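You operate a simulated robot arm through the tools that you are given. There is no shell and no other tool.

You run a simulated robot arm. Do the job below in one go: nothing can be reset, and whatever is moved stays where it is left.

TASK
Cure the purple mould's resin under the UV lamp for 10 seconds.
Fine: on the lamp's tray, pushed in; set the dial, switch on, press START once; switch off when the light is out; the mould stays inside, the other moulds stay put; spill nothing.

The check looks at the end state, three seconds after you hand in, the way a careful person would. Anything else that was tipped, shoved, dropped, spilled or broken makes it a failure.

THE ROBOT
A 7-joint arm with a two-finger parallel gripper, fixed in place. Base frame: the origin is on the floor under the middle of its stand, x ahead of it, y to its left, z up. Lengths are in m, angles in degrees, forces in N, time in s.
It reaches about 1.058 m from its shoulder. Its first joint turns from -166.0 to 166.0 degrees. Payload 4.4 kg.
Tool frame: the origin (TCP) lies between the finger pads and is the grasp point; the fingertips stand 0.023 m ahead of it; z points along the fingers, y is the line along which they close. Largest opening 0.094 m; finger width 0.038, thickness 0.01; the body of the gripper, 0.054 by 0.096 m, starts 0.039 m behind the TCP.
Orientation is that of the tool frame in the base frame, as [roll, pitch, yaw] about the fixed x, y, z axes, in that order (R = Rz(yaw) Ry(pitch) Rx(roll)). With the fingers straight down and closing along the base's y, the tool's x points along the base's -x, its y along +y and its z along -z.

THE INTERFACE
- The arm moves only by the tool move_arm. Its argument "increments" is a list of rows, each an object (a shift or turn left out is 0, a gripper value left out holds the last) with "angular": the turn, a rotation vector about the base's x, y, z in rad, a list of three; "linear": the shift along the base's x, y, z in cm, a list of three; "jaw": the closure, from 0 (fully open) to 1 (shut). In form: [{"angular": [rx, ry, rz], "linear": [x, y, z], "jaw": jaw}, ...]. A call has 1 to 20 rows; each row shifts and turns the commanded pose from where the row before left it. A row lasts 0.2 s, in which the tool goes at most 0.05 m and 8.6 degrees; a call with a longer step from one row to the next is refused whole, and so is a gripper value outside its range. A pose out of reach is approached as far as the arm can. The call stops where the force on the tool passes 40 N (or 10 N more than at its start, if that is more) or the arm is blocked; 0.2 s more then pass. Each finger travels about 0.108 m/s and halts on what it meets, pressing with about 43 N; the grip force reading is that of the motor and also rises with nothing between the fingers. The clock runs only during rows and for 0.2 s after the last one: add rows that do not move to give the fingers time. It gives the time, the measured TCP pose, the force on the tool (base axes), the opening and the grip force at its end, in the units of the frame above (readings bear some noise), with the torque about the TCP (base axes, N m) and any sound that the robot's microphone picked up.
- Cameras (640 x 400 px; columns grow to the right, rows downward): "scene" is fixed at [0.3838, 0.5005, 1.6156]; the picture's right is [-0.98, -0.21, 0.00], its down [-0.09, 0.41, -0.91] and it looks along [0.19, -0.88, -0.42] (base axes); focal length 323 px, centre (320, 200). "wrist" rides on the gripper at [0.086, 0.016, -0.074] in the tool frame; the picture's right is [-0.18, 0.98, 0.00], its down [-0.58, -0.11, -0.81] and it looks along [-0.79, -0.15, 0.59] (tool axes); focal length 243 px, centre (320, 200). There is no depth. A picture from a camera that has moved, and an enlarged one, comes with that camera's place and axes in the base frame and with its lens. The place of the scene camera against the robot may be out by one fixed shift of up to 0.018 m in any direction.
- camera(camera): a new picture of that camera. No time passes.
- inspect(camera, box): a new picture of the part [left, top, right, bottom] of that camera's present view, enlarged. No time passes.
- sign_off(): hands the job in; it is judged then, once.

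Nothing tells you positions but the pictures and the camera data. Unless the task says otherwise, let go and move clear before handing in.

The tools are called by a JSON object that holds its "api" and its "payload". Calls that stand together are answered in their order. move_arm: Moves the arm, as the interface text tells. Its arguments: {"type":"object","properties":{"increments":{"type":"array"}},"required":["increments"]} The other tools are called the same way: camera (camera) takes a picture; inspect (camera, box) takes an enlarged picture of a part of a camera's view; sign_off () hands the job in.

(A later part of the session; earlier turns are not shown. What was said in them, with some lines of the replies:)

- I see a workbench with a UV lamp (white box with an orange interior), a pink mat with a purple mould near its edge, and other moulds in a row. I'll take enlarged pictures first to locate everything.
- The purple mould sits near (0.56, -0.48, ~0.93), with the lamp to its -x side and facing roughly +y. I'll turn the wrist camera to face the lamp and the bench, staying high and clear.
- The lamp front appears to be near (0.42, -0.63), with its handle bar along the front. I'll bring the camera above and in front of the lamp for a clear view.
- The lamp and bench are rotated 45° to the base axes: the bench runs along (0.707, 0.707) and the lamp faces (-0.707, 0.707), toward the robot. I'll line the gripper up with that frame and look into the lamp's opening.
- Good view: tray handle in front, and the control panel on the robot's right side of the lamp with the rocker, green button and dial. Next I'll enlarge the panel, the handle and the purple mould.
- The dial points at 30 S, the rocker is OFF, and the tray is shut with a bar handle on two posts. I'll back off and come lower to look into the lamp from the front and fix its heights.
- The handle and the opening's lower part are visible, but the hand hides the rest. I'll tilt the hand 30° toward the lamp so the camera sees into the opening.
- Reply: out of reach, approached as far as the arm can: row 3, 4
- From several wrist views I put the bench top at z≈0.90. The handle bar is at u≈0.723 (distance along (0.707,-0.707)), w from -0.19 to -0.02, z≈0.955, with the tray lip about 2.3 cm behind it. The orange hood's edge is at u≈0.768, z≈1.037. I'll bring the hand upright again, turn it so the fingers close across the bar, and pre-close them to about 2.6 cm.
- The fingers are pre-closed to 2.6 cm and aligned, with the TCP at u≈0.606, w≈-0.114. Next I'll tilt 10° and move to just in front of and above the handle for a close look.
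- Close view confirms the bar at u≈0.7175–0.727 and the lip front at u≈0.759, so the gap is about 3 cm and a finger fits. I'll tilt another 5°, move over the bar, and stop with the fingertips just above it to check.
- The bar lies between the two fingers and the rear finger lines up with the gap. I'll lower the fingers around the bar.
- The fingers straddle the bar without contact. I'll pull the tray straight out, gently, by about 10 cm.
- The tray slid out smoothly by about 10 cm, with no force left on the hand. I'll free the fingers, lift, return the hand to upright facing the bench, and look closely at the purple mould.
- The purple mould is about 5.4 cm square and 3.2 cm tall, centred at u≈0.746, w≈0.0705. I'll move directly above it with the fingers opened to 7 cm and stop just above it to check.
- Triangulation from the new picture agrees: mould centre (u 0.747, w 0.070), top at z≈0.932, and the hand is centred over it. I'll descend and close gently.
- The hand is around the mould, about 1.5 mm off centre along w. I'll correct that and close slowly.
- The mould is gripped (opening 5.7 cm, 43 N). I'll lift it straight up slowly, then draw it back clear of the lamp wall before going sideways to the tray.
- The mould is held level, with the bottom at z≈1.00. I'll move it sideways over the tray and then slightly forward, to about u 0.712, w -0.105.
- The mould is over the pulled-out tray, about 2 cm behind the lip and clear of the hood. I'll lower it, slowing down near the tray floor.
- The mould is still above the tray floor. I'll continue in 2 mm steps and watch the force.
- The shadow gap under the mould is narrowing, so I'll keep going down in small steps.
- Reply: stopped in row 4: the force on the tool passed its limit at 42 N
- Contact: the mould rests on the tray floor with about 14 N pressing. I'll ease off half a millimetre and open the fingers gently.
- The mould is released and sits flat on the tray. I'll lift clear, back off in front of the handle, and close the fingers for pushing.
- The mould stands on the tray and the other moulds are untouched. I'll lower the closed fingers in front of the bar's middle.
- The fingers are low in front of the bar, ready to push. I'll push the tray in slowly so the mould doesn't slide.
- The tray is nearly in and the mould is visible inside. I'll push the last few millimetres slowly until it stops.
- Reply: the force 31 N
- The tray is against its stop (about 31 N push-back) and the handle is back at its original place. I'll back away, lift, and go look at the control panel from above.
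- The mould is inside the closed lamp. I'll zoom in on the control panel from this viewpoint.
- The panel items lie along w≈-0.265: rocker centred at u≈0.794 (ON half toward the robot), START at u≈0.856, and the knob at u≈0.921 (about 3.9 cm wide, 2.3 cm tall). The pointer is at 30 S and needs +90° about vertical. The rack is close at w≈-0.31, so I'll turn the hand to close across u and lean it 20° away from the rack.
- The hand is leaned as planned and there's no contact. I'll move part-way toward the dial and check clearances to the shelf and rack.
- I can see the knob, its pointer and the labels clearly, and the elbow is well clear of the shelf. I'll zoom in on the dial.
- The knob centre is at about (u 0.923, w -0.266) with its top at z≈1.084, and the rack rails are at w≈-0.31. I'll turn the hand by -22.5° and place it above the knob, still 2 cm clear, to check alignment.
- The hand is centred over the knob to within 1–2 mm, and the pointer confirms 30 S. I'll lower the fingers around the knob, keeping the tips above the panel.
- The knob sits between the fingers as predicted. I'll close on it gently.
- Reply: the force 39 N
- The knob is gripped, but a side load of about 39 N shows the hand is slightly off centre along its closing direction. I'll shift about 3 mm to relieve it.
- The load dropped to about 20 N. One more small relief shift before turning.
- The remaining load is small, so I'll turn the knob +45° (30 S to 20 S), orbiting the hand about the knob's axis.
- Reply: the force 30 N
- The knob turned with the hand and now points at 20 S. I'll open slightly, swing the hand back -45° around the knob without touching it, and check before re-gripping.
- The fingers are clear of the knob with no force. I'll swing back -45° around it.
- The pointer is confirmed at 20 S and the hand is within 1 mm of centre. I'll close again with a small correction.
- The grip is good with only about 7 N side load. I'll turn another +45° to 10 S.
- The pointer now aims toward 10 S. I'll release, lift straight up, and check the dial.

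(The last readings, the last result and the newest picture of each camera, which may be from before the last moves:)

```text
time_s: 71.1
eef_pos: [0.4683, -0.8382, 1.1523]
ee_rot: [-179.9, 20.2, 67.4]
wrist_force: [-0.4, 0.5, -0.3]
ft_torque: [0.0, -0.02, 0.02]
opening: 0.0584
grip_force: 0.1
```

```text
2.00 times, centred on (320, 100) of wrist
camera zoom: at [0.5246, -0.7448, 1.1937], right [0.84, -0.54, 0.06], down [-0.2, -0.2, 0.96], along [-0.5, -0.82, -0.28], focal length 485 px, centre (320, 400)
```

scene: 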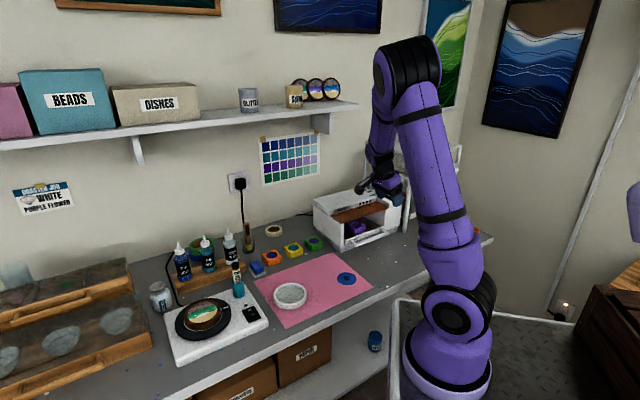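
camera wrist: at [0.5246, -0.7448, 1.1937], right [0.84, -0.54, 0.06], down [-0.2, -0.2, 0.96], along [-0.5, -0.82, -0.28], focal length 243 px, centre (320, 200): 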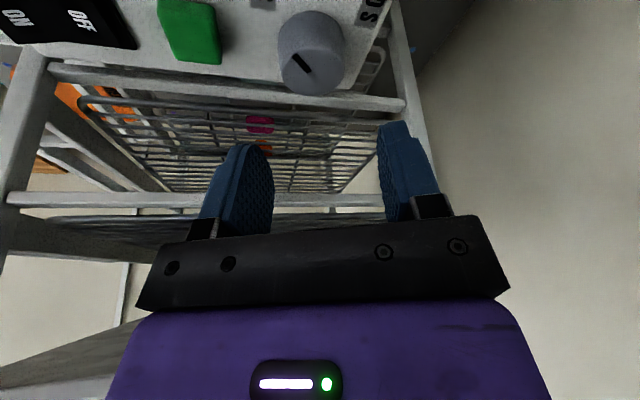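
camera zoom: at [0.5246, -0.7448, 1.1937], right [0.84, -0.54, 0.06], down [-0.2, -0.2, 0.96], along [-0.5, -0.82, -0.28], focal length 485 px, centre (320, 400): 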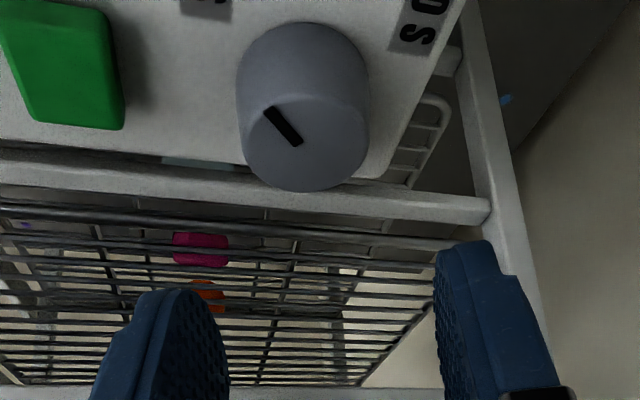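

The dial pointer measures about 136°, on 10 S (135°). Next I'll move over the rocker's ON half (u≈0.78) with closed fingers and the same lean.

{"api": "move_arm", "payload": {"increments": [{"linear": [-2.13, 1.93, 0], "angular": [0, 0, -0.1309], "jaw": 1.0}, {"linear": [-2.13, 1.93, 0], "angular": [0, 0, -0.1309]}, {"linear": [-2.13, 1.93, 0], "angular": [0, 0, -0.1309]}, {"linear": [-2.13, 1.93, -1]}, {"linear": [-2.13, 1.93, -1]}, {}]}}

{"api": "camera", "payload": {"camera": "wrist"}}

{"api": "inspect", "payload": {"camera": "wrist", "box": [210, 30, 430, 240]}}

{"api": "inspect", "payload": {"camera": "scene", "box": [320, 140, 460, 260]}}

```text
time_s: 72.5
eef_pos: [0.3612, -0.7446, 1.1347]
ee_rot: [180.0, 20.2, 45.0]
wrist_force: [0.5, -0.5, -0.2]
ft_torque: [0.0, -0.03, -0.05]
opening: 0.0
grip_force: 42.5
```

```text
taken
camera wrist: at [0.4487, -0.6796, 1.1747], right [0.57, -0.82, 0.06], down [-0.27, -0.11, 0.96], along [-0.78, -0.56, -0.28], focal length 243 px, centre (320, 200)
```

wrist: 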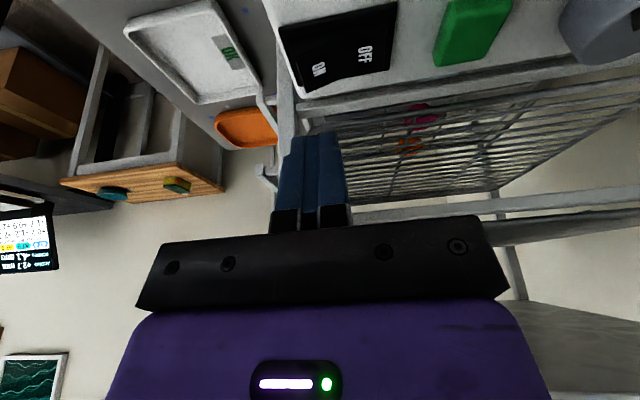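

```text
1.90 times, centred on (320, 135) of wrist
camera zoom: at [0.4487, -0.6796, 1.1747], right [0.57, -0.82, 0.06], down [-0.27, -0.11, 0.96], along [-0.78, -0.56, -0.28], focal length 462 px, centre (320, 324)
```

zoom: 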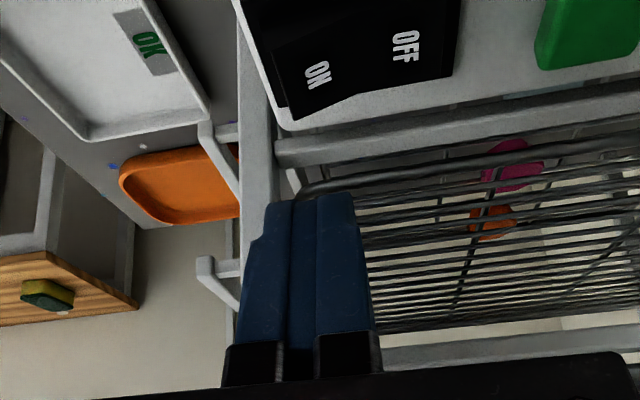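

```text
3.33 times, centred on (390, 200) of scene
camera zoom: at [0.3838, 0.5005, 1.6156], right [-0.98, -0.21, 0.0], down [-0.09, 0.41, -0.91], along [0.19, -0.88, -0.42], focal length 1078 px, centre (87, 200)
```

zoom: 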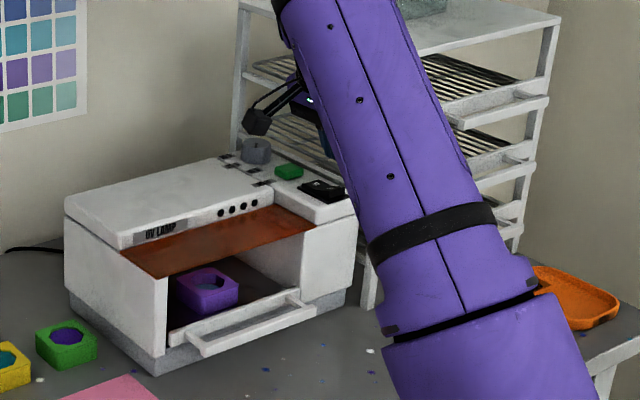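

The closed fingertips are above the ON half. I'll lower them and press in small steps.

{"api": "move_arm", "payload": {"increments": [{"linear": [0, 0, -1.0]}, {"linear": [0, 0, -1.0]}, {"linear": [0, 0, -0.5]}, {"linear": [0, 0, -0.2]}, {"linear": [0, 0, -0.2]}, {"linear": [0, 0, -0.2]}, {}]}}

{"api": "inspect", "payload": {"camera": "wrist", "box": [210, 30, 430, 240]}}

```text
time_s: 74.1
eef_pos: [0.3597, -0.7425, 1.1029]
ee_rot: [-179.9, 20.1, 44.9]
wrist_force: [0.6, 0.6, -0.2]
ft_torque: [-0.03, -0.06, 0.02]
opening: 0.0
grip_force: 42.6
```

```text
1.90 times, centred on (320, 135) of wrist
camera zoom: at [0.448, -0.6774, 1.1438], right [0.57, -0.82, 0.06], down [-0.27, -0.11, 0.96], along [-0.78, -0.56, -0.28], focal length 462 px, centre (320, 324)
```

zoom: 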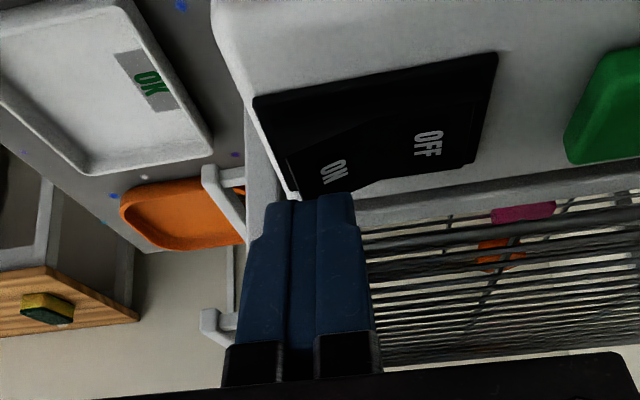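

The tips are just above the ON half with no contact yet. I'll continue pressing down in small steps.

{"api": "move_arm", "payload": {"increments": [{"linear": [0, 0, -0.2]}, {"linear": [0, 0, -0.2]}, {"linear": [0, 0, -0.2]}, {}]}}

{"api": "inspect", "payload": {"camera": "wrist", "box": [210, 30, 430, 240]}}

```text
time_s: 75.1
eef_pos: [0.3607, -0.7417, 1.0967]
ee_rot: [180.0, 20.3, 44.9]
wrist_force: [1.1, 1.1, 4.7]
ft_torque: [0.01, -0.07, 0.0]
opening: 0.0
grip_force: 42.4
```

```text
1.90 times, centred on (320, 135) of wrist
camera zoom: at [0.4482, -0.6772, 1.138], right [0.57, -0.82, 0.06], down [-0.27, -0.11, 0.96], along [-0.78, -0.56, -0.28], focal length 462 px, centre (320, 324)
```

zoom: 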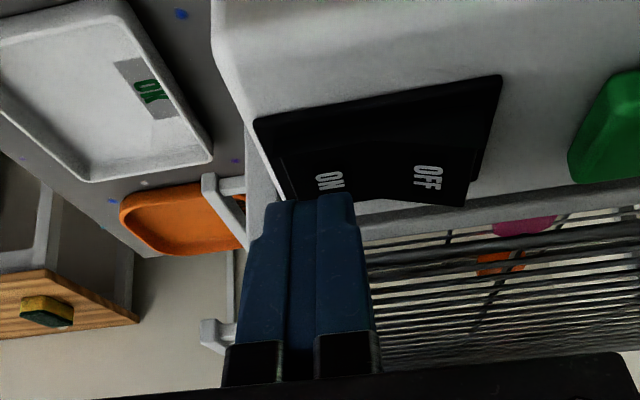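

The rocker is tilting over (4.7 N): the ON half is going down and the OFF half is rising. I'll press a little further to seat it.

{"api": "move_arm", "payload": {"increments": [{"linear": [0, 0, -0.15]}, {"linear": [0, 0, -0.15]}, {}]}}

{"api": "inspect", "payload": {"camera": "wrist", "box": [210, 30, 430, 240]}}

```text
time_s: 76.1
eef_pos: [0.3605, -0.7422, 1.0969]
ee_rot: [179.8, 20.5, 44.9]
wrist_force: [-0.7, 13.7, 13.4]
ft_torque: [0.35, -0.16, 0.19]
opening: 0.0
grip_force: 42.3
stopped in row 3: the force on the tool passed its limit at 41 N (the readings are from after the stop); the commanded pose is now the measured one
```

```text
1.90 times, centred on (320, 135) of wrist
camera zoom: at [0.448, -0.677, 1.1377], right [0.57, -0.82, 0.07], down [-0.27, -0.11, 0.96], along [-0.78, -0.57, -0.28], focal length 462 px, centre (320, 324)
```

zoom: 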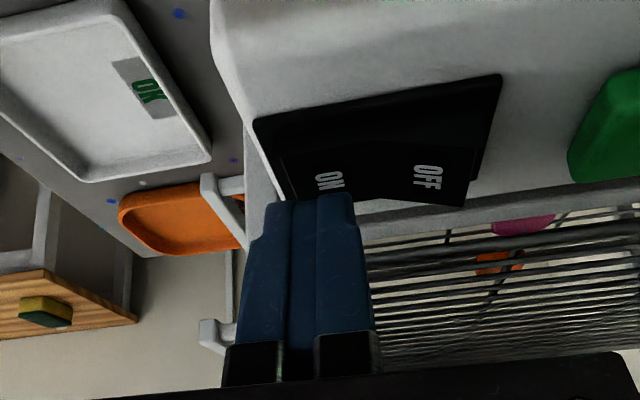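

The rocker hit its stop, so it's on the ON side. I'll lift off and verify.

{"api": "move_arm", "payload": {"increments": [{"linear": [0, 0, 0.5]}, {"linear": [0, 0, 1.5]}, {"linear": [0, 0, 2.0]}, {}]}}

{"api": "inspect", "payload": {"camera": "wrist", "box": [210, 0, 530, 200]}}

{"api": "inspect", "payload": {"camera": "scene", "box": [310, 170, 410, 260]}}

```text
time_s: 77.1
eef_pos: [0.3595, -0.7429, 1.1353]
ee_rot: [179.8, 20.4, 44.8]
wrist_force: [-0.3, -1.0, -0.5]
ft_torque: [0.0, 0.03, 0.01]
opening: 0.0
grip_force: 42.4
```

```text
2.00 times, centred on (370, 100) of wrist
camera zoom: at [0.4478, -0.6784, 1.1758], right [0.57, -0.82, 0.07], down [-0.27, -0.11, 0.96], along [-0.78, -0.57, -0.28], focal length 485 px, centre (220, 400)
```

zoom: 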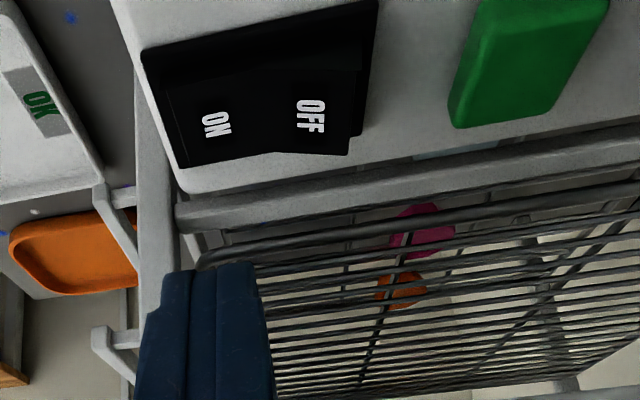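

```text
4.44 times, centred on (360, 215) of scene
camera zoom: at [0.3838, 0.5005, 1.6156], right [-0.98, -0.21, 0.0], down [-0.09, 0.41, -0.91], along [0.19, -0.88, -0.42], focal length 1437 px, centre (142, 133)
```

zoom: 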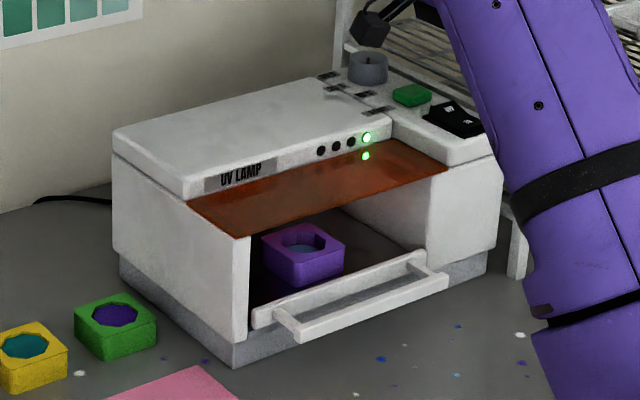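

The power LED is lit and the rocker shows ON, with the mould in place. Next I'll move above the START button (u≈0.860).

{"api": "move_arm", "payload": {"increments": [{"linear": [1.9, -1.85, 0]}, {"linear": [1.9, -1.85, 0]}, {"linear": [1.9, -1.85, 0]}, {"linear": [0, 0, -1.2]}, {"linear": [0, 0, -1.2]}, {"linear": [0, 0, -0.6]}, {}]}}

{"api": "inspect", "payload": {"camera": "wrist", "box": [210, 30, 430, 240]}}

{"api": "inspect", "payload": {"camera": "scene", "box": [310, 170, 410, 260]}}

```text
time_s: 78.7
eef_pos: [0.4167, -0.7977, 1.1061]
ee_rot: [179.8, 20.4, 44.8]
wrist_force: [-0.1, 0.4, 0.8]
ft_torque: [0.04, 0.04, -0.01]
opening: 0.0002
grip_force: 42.6
```

```text
1.90 times, centred on (320, 135) of wrist
camera zoom: at [0.505, -0.7338, 1.1471], right [0.57, -0.82, 0.07], down [-0.27, -0.11, 0.96], along [-0.78, -0.57, -0.28], focal length 462 px, centre (320, 324)
```

zoom: 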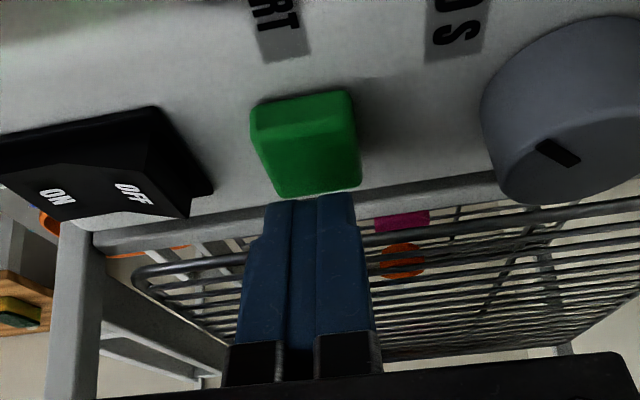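

```text
4.44 times, centred on (360, 215) of scene
camera zoom: at [0.3838, 0.5005, 1.6156], right [-0.98, -0.21, 0.0], down [-0.09, 0.41, -0.91], along [0.19, -0.88, -0.42], focal length 1437 px, centre (142, 133)
```

zoom: 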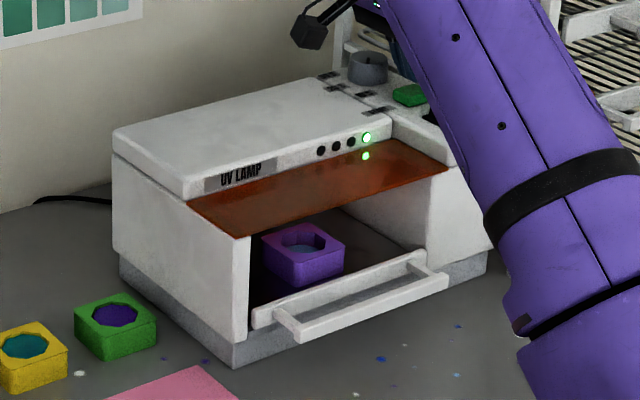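

The fingertips are centred on the START button. I'll press it once, in small steps.

{"api": "move_arm", "payload": {"increments": [{"linear": [0, 0, -0.4]}, {"linear": [0, 0, -0.3]}, {"linear": [0, 0, -0.2]}, {"linear": [0, 0, -0.2]}, {"linear": [0, 0, -0.2]}]}}

{"api": "inspect", "payload": {"camera": "wrist", "box": [210, 30, 430, 240]}}

{"api": "inspect", "payload": {"camera": "scene", "box": [310, 170, 410, 260]}}

```text
time_s: 79.9
eef_pos: [0.4171, -0.7983, 1.0935]
ee_rot: [179.7, 20.3, 44.8]
wrist_force: [-0.5, -0.3, 11.7]
ft_torque: [0.04, -0.05, 0.03]
opening: 0.0
grip_force: 41.8
heard: click
```

```text
1.90 times, centred on (320, 135) of wrist
camera zoom: at [0.5051, -0.7335, 1.1348], right [0.57, -0.82, 0.07], down [-0.27, -0.11, 0.96], along [-0.78, -0.57, -0.28], focal length 462 px, centre (320, 324)
```

zoom: 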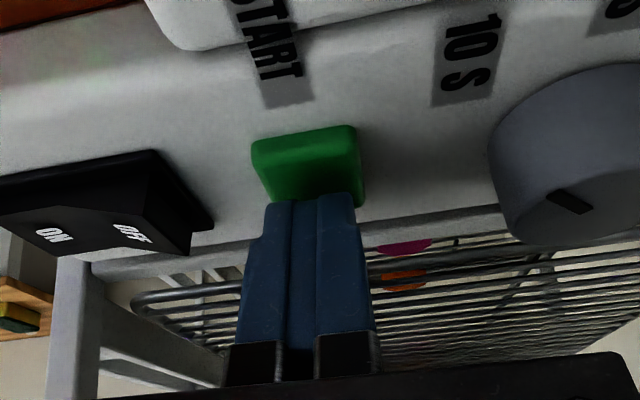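

```text
4.44 times, centred on (360, 215) of scene
camera zoom: at [0.3838, 0.5005, 1.6156], right [-0.98, -0.21, 0.0], down [-0.09, 0.41, -0.91], along [0.19, -0.88, -0.42], focal length 1437 px, centre (142, 133)
```

zoom: 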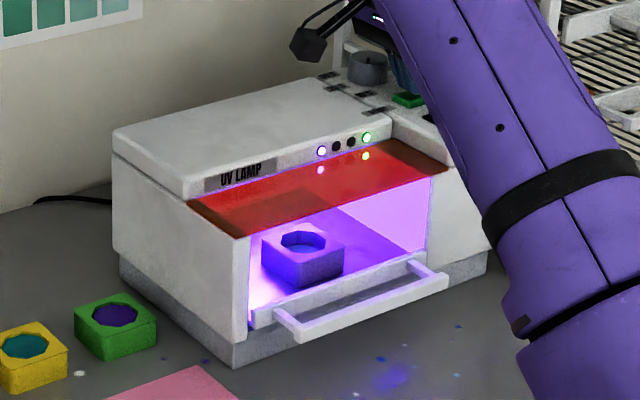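

A click sounded and the purple light is on inside the lamp. I'll lift off the button and wait above the rocker's OFF half.

{"api": "move_arm", "payload": {"increments": [{"linear": [0, 0, 0.5]}, {"linear": [0, 0, 1.5]}, {"linear": [0, 0, 2.0]}, {"linear": [-1.63, 1.63, 0]}, {"linear": [-1.63, 1.63, 0]}, {}, {}]}}

{"api": "inspect", "payload": {"camera": "wrist", "box": [210, 0, 530, 200]}}

{"api": "inspect", "payload": {"camera": "scene", "box": [310, 170, 410, 260]}}

```text
time_s: 81.5
eef_pos: [0.3843, -0.7638, 1.1316]
ee_rot: [179.7, 20.4, 45.0]
wrist_force: [0.2, 0.8, 0.2]
ft_torque: [-0.02, 0.05, 0.02]
opening: 0.0
grip_force: 42.2
```

```text
2.00 times, centred on (370, 100) of wrist
camera zoom: at [0.4719, -0.699, 1.1729], right [0.57, -0.82, 0.07], down [-0.27, -0.11, 0.96], along [-0.78, -0.57, -0.28], focal length 485 px, centre (220, 400)
```

zoom: 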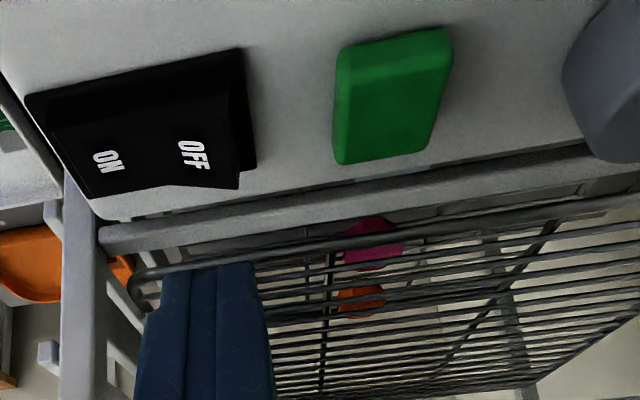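

```text
4.44 times, centred on (360, 215) of scene
camera zoom: at [0.3838, 0.5005, 1.6156], right [-0.98, -0.21, 0.0], down [-0.09, 0.41, -0.91], along [0.19, -0.88, -0.42], focal length 1437 px, centre (142, 133)
```

zoom: 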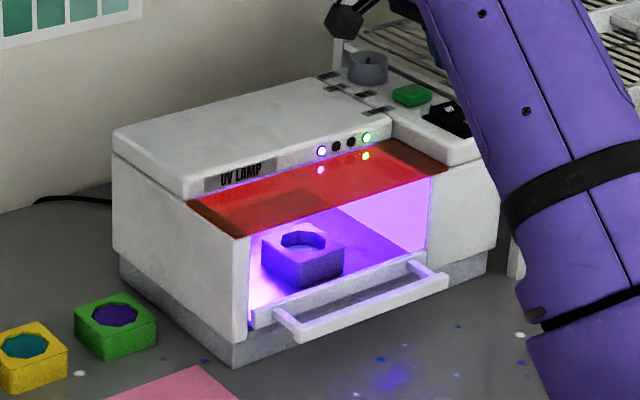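

The lamp is curing and the hand is hovering above the OFF half. I'll wait for the light to go out.

{"api": "move_arm", "payload": {"increments": [{}, {}, {}, {}, {}, {}, {}, {}, {}, {}, {}, {}, {}, {}, {}, {}, {}, {}, {}, {}]}}

{"api": "move_arm", "payload": {"increments": [{}, {}, {}, {}, {}, {}, {}, {}, {}, {}, {}, {}, {}, {}, {}, {}, {}, {}, {}]}}

{"api": "inspect", "payload": {"camera": "scene", "box": [310, 170, 410, 260]}}

```text
time_s: 85.7
eef_pos: [0.3835, -0.7644, 1.1321]
ee_rot: [179.7, 20.4, 44.8]
wrist_force: [0.2, 0.1, 0.2]
ft_torque: [0.01, 0.01, -0.02]
opening: 0.0
grip_force: 42.8
```

```text
time_s: 89.7
eef_pos: [0.3851, -0.7632, 1.1341]
ee_rot: [179.8, 20.4, 44.9]
wrist_force: [0.7, -0.6, -0.6]
ft_torque: [0.04, -0.02, -0.01]
opening: 0.0
grip_force: 42.6
```

```text
4.44 times, centred on (360, 215) of scene
camera zoom: at [0.3838, 0.5005, 1.6156], right [-0.98, -0.21, 0.0], down [-0.09, 0.41, -0.91], along [0.19, -0.88, -0.42], focal length 1437 px, centre (142, 133)
```

zoom: 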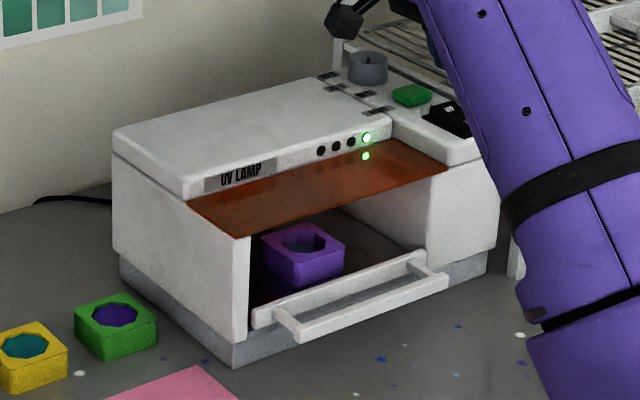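

The UV light is out and only the power LED remains. I'll press the OFF half of the rocker.

{"api": "move_arm", "payload": {"increments": [{"linear": [0, 0, -1.0]}, {"linear": [0, 0, -1.0]}, {"linear": [0, 0, -0.5]}, {"linear": [0, 0, -0.3]}, {"linear": [0, 0, -0.2]}, {"linear": [0, 0, -0.2]}, {"linear": [0, 0, -0.2]}, {"linear": [0, 0, -0.2]}, {}]}}

{"api": "inspect", "payload": {"camera": "wrist", "box": [210, 30, 430, 240]}}

{"api": "inspect", "payload": {"camera": "scene", "box": [310, 170, 410, 260]}}

```text
time_s: 91.7
eef_pos: [0.3855, -0.7659, 1.0981]
ee_rot: [179.6, 20.4, 44.9]
wrist_force: [2.2, -2.7, 10.6]
ft_torque: [0.05, 0.0, -0.04]
opening: 0.0
grip_force: 42.6
```

```text
1.90 times, centred on (320, 135) of wrist
camera zoom: at [0.4728, -0.7006, 1.1379], right [0.57, -0.82, 0.07], down [-0.27, -0.11, 0.96], along [-0.78, -0.57, -0.28], focal length 462 px, centre (320, 324)
```

zoom: 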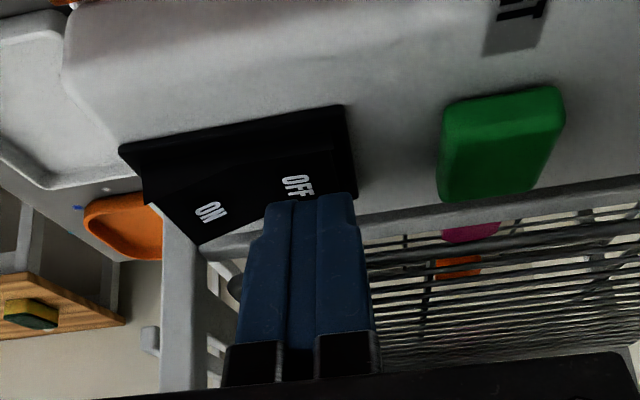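

```text
4.44 times, centred on (360, 215) of scene
camera zoom: at [0.3838, 0.5005, 1.6156], right [-0.98, -0.21, 0.0], down [-0.09, 0.41, -0.91], along [0.19, -0.88, -0.42], focal length 1437 px, centre (142, 133)
```

zoom: 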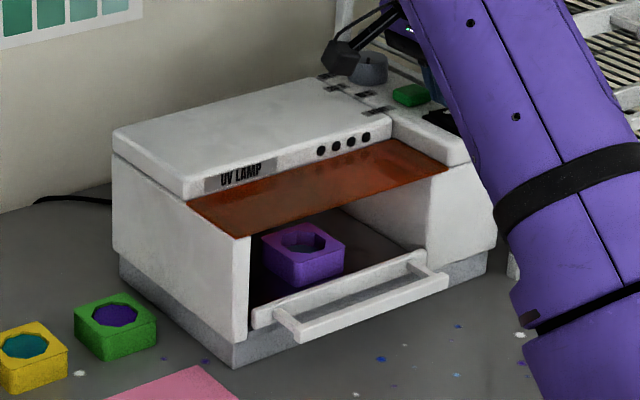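

The power LED is off and the ON end is raised again. I'll lift off and retreat clear of the lamp and rack.

{"api": "move_arm", "payload": {"increments": [{"linear": [0, 0, 0.5]}, {"linear": [0, 0, 1.5]}, {"linear": [0, 0, 2.0]}, {"linear": [0, 0, 2.0]}, {"linear": [-1.0, 3.0, 0]}, {"linear": [-1.0, 3.0, 0]}, {"linear": [-1.0, 3.0, 0]}, {"linear": [-1.0, 3.0, 0]}, {"linear": [-1.0, 3.0, 0]}, {"linear": [-1.0, 3.0, 1]}, {"linear": [0, 0, 3]}, {"linear": [0, 0, 3]}, {"angular": [0.0823, -0.0823, 0]}, {"angular": [0.0823, -0.0823, 0]}, {"angular": [0.0823, -0.0823, 0]}, {}]}}

{"api": "camera", "payload": {"camera": "scene"}}

{"api": "inspect", "payload": {"camera": "scene", "box": [310, 170, 430, 260]}}

{"api": "camera", "payload": {"camera": "wrist"}}

```text
time_s: 95.1
eef_pos: [0.3243, -0.5859, 1.2264]
ee_rot: [179.9, 0.4, 44.9]
wrist_force: [0.1, -0.4, 0.4]
ft_torque: [0.03, 0.01, -0.01]
opening: 0.0001
grip_force: 42.8
```

```text
taken
```

scene: 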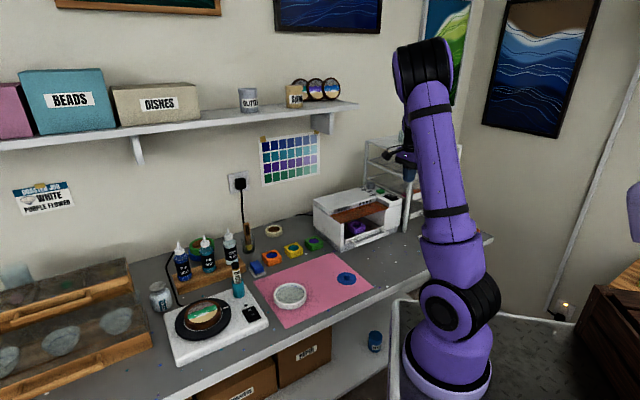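

```text
4.44 times, centred on (370, 215) of scene
camera zoom: at [0.3838, 0.5005, 1.6156], right [-0.98, -0.21, 0.0], down [-0.09, 0.41, -0.91], along [0.19, -0.88, -0.42], focal length 1437 px, centre (98, 133)
```

zoom: 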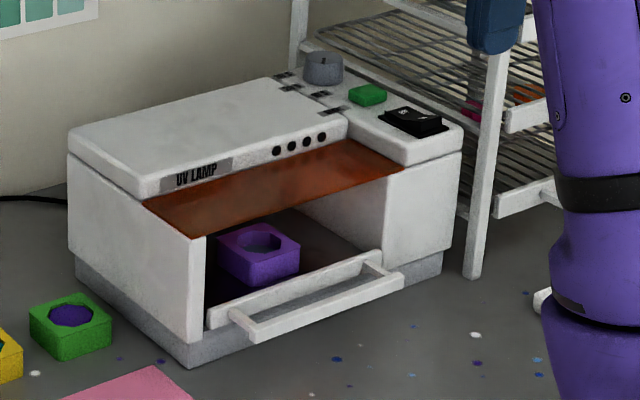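

```text
taken
camera wrist: at [0.3981, -0.5351, 1.3013], right [0.56, -0.83, 0.0], down [-0.49, -0.33, 0.81], along [-0.67, -0.46, -0.59], focal length 243 px, centre (320, 200)
```

wrist: 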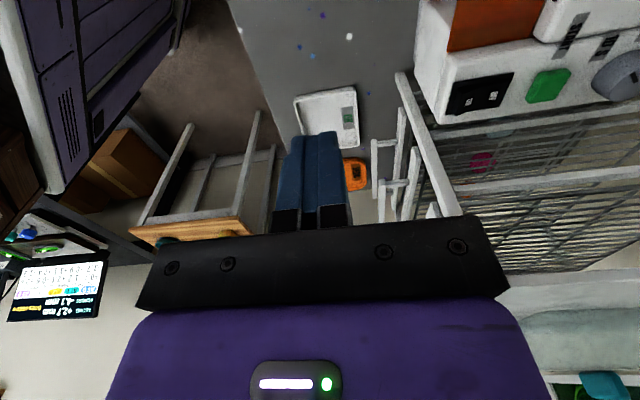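

Everything looks as wanted. One last close check of the dial, rocker, tray and the other moulds before handing in.

{"api": "inspect", "payload": {"camera": "scene", "box": [360, 170, 410, 205]}}

{"api": "inspect", "payload": {"camera": "scene", "box": [230, 210, 400, 310]}}

{"api": "inspect", "payload": {"camera": "wrist", "box": [420, 30, 640, 140]}}

```text
11.43 times, centred on (385, 188) of scene
camera zoom: at [0.3838, 0.5005, 1.6156], right [-0.98, -0.21, 0.0], down [-0.09, 0.41, -0.91], along [0.19, -0.88, -0.42], focal length 3695 px, centre (-423, 343)
```

zoom: 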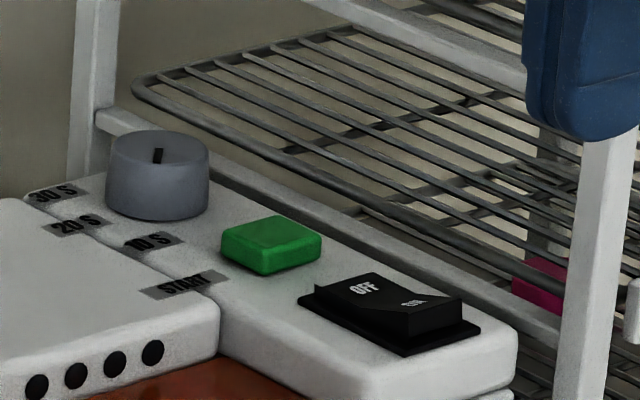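

```text
3.76 times, centred on (315, 260) of scene
camera zoom: at [0.3838, 0.5005, 1.6156], right [-0.98, -0.21, 0.0], down [-0.09, 0.41, -0.91], along [0.19, -0.88, -0.42], focal length 1217 px, centre (339, -26)
```

zoom: 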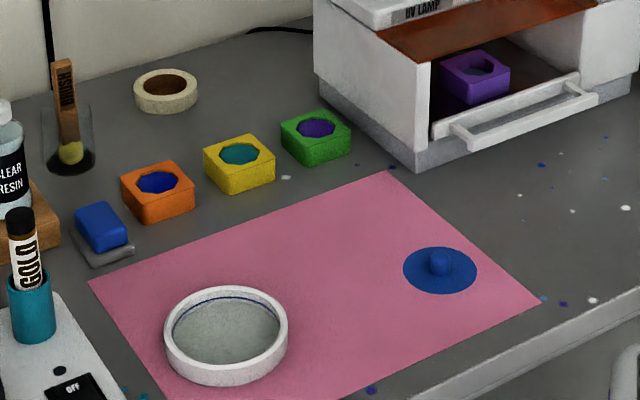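

```text
2.91 times, centred on (530, 85) of wrist
camera zoom: at [0.3981, -0.5351, 1.3013], right [0.56, -0.83, 0.0], down [-0.49, -0.33, 0.81], along [-0.67, -0.46, -0.59], focal length 706 px, centre (-291, 534)
```

zoom: 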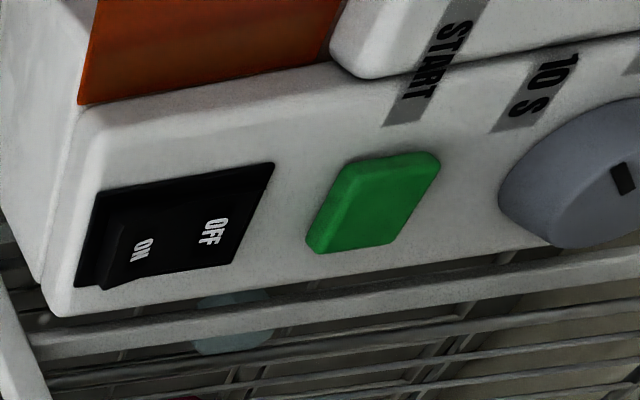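

The dial points at 10 S, the rocker is OFF, and the UV light and power LED are both out. The purple mould sits on the pushed-in tray, the other moulds are where they were, and nothing looks spilled. The arm is clear, so I'm handing in.

{"api": "sign_off", "payload": {}}

```text
The job is handed in.
```

The purple mould's resin has had its 10-second cure, and I've handed the job in; I haven't seen the check's result.

- **Mould:** it is on the lamp's tray inside the lamp, and the tray is pushed in to its stop.
- **Cure:** I set the dial to 10 S, switched on and pressed START once. The purple light came on and was out when I looked about 10 seconds later.
- **Switch:** I switched off after the light went out, and the power LED is off.
- **Surroundings:** in the last pictures the other moulds were where they started and nothing was spilled or knocked over. The arm is clear of the lamp and rack.
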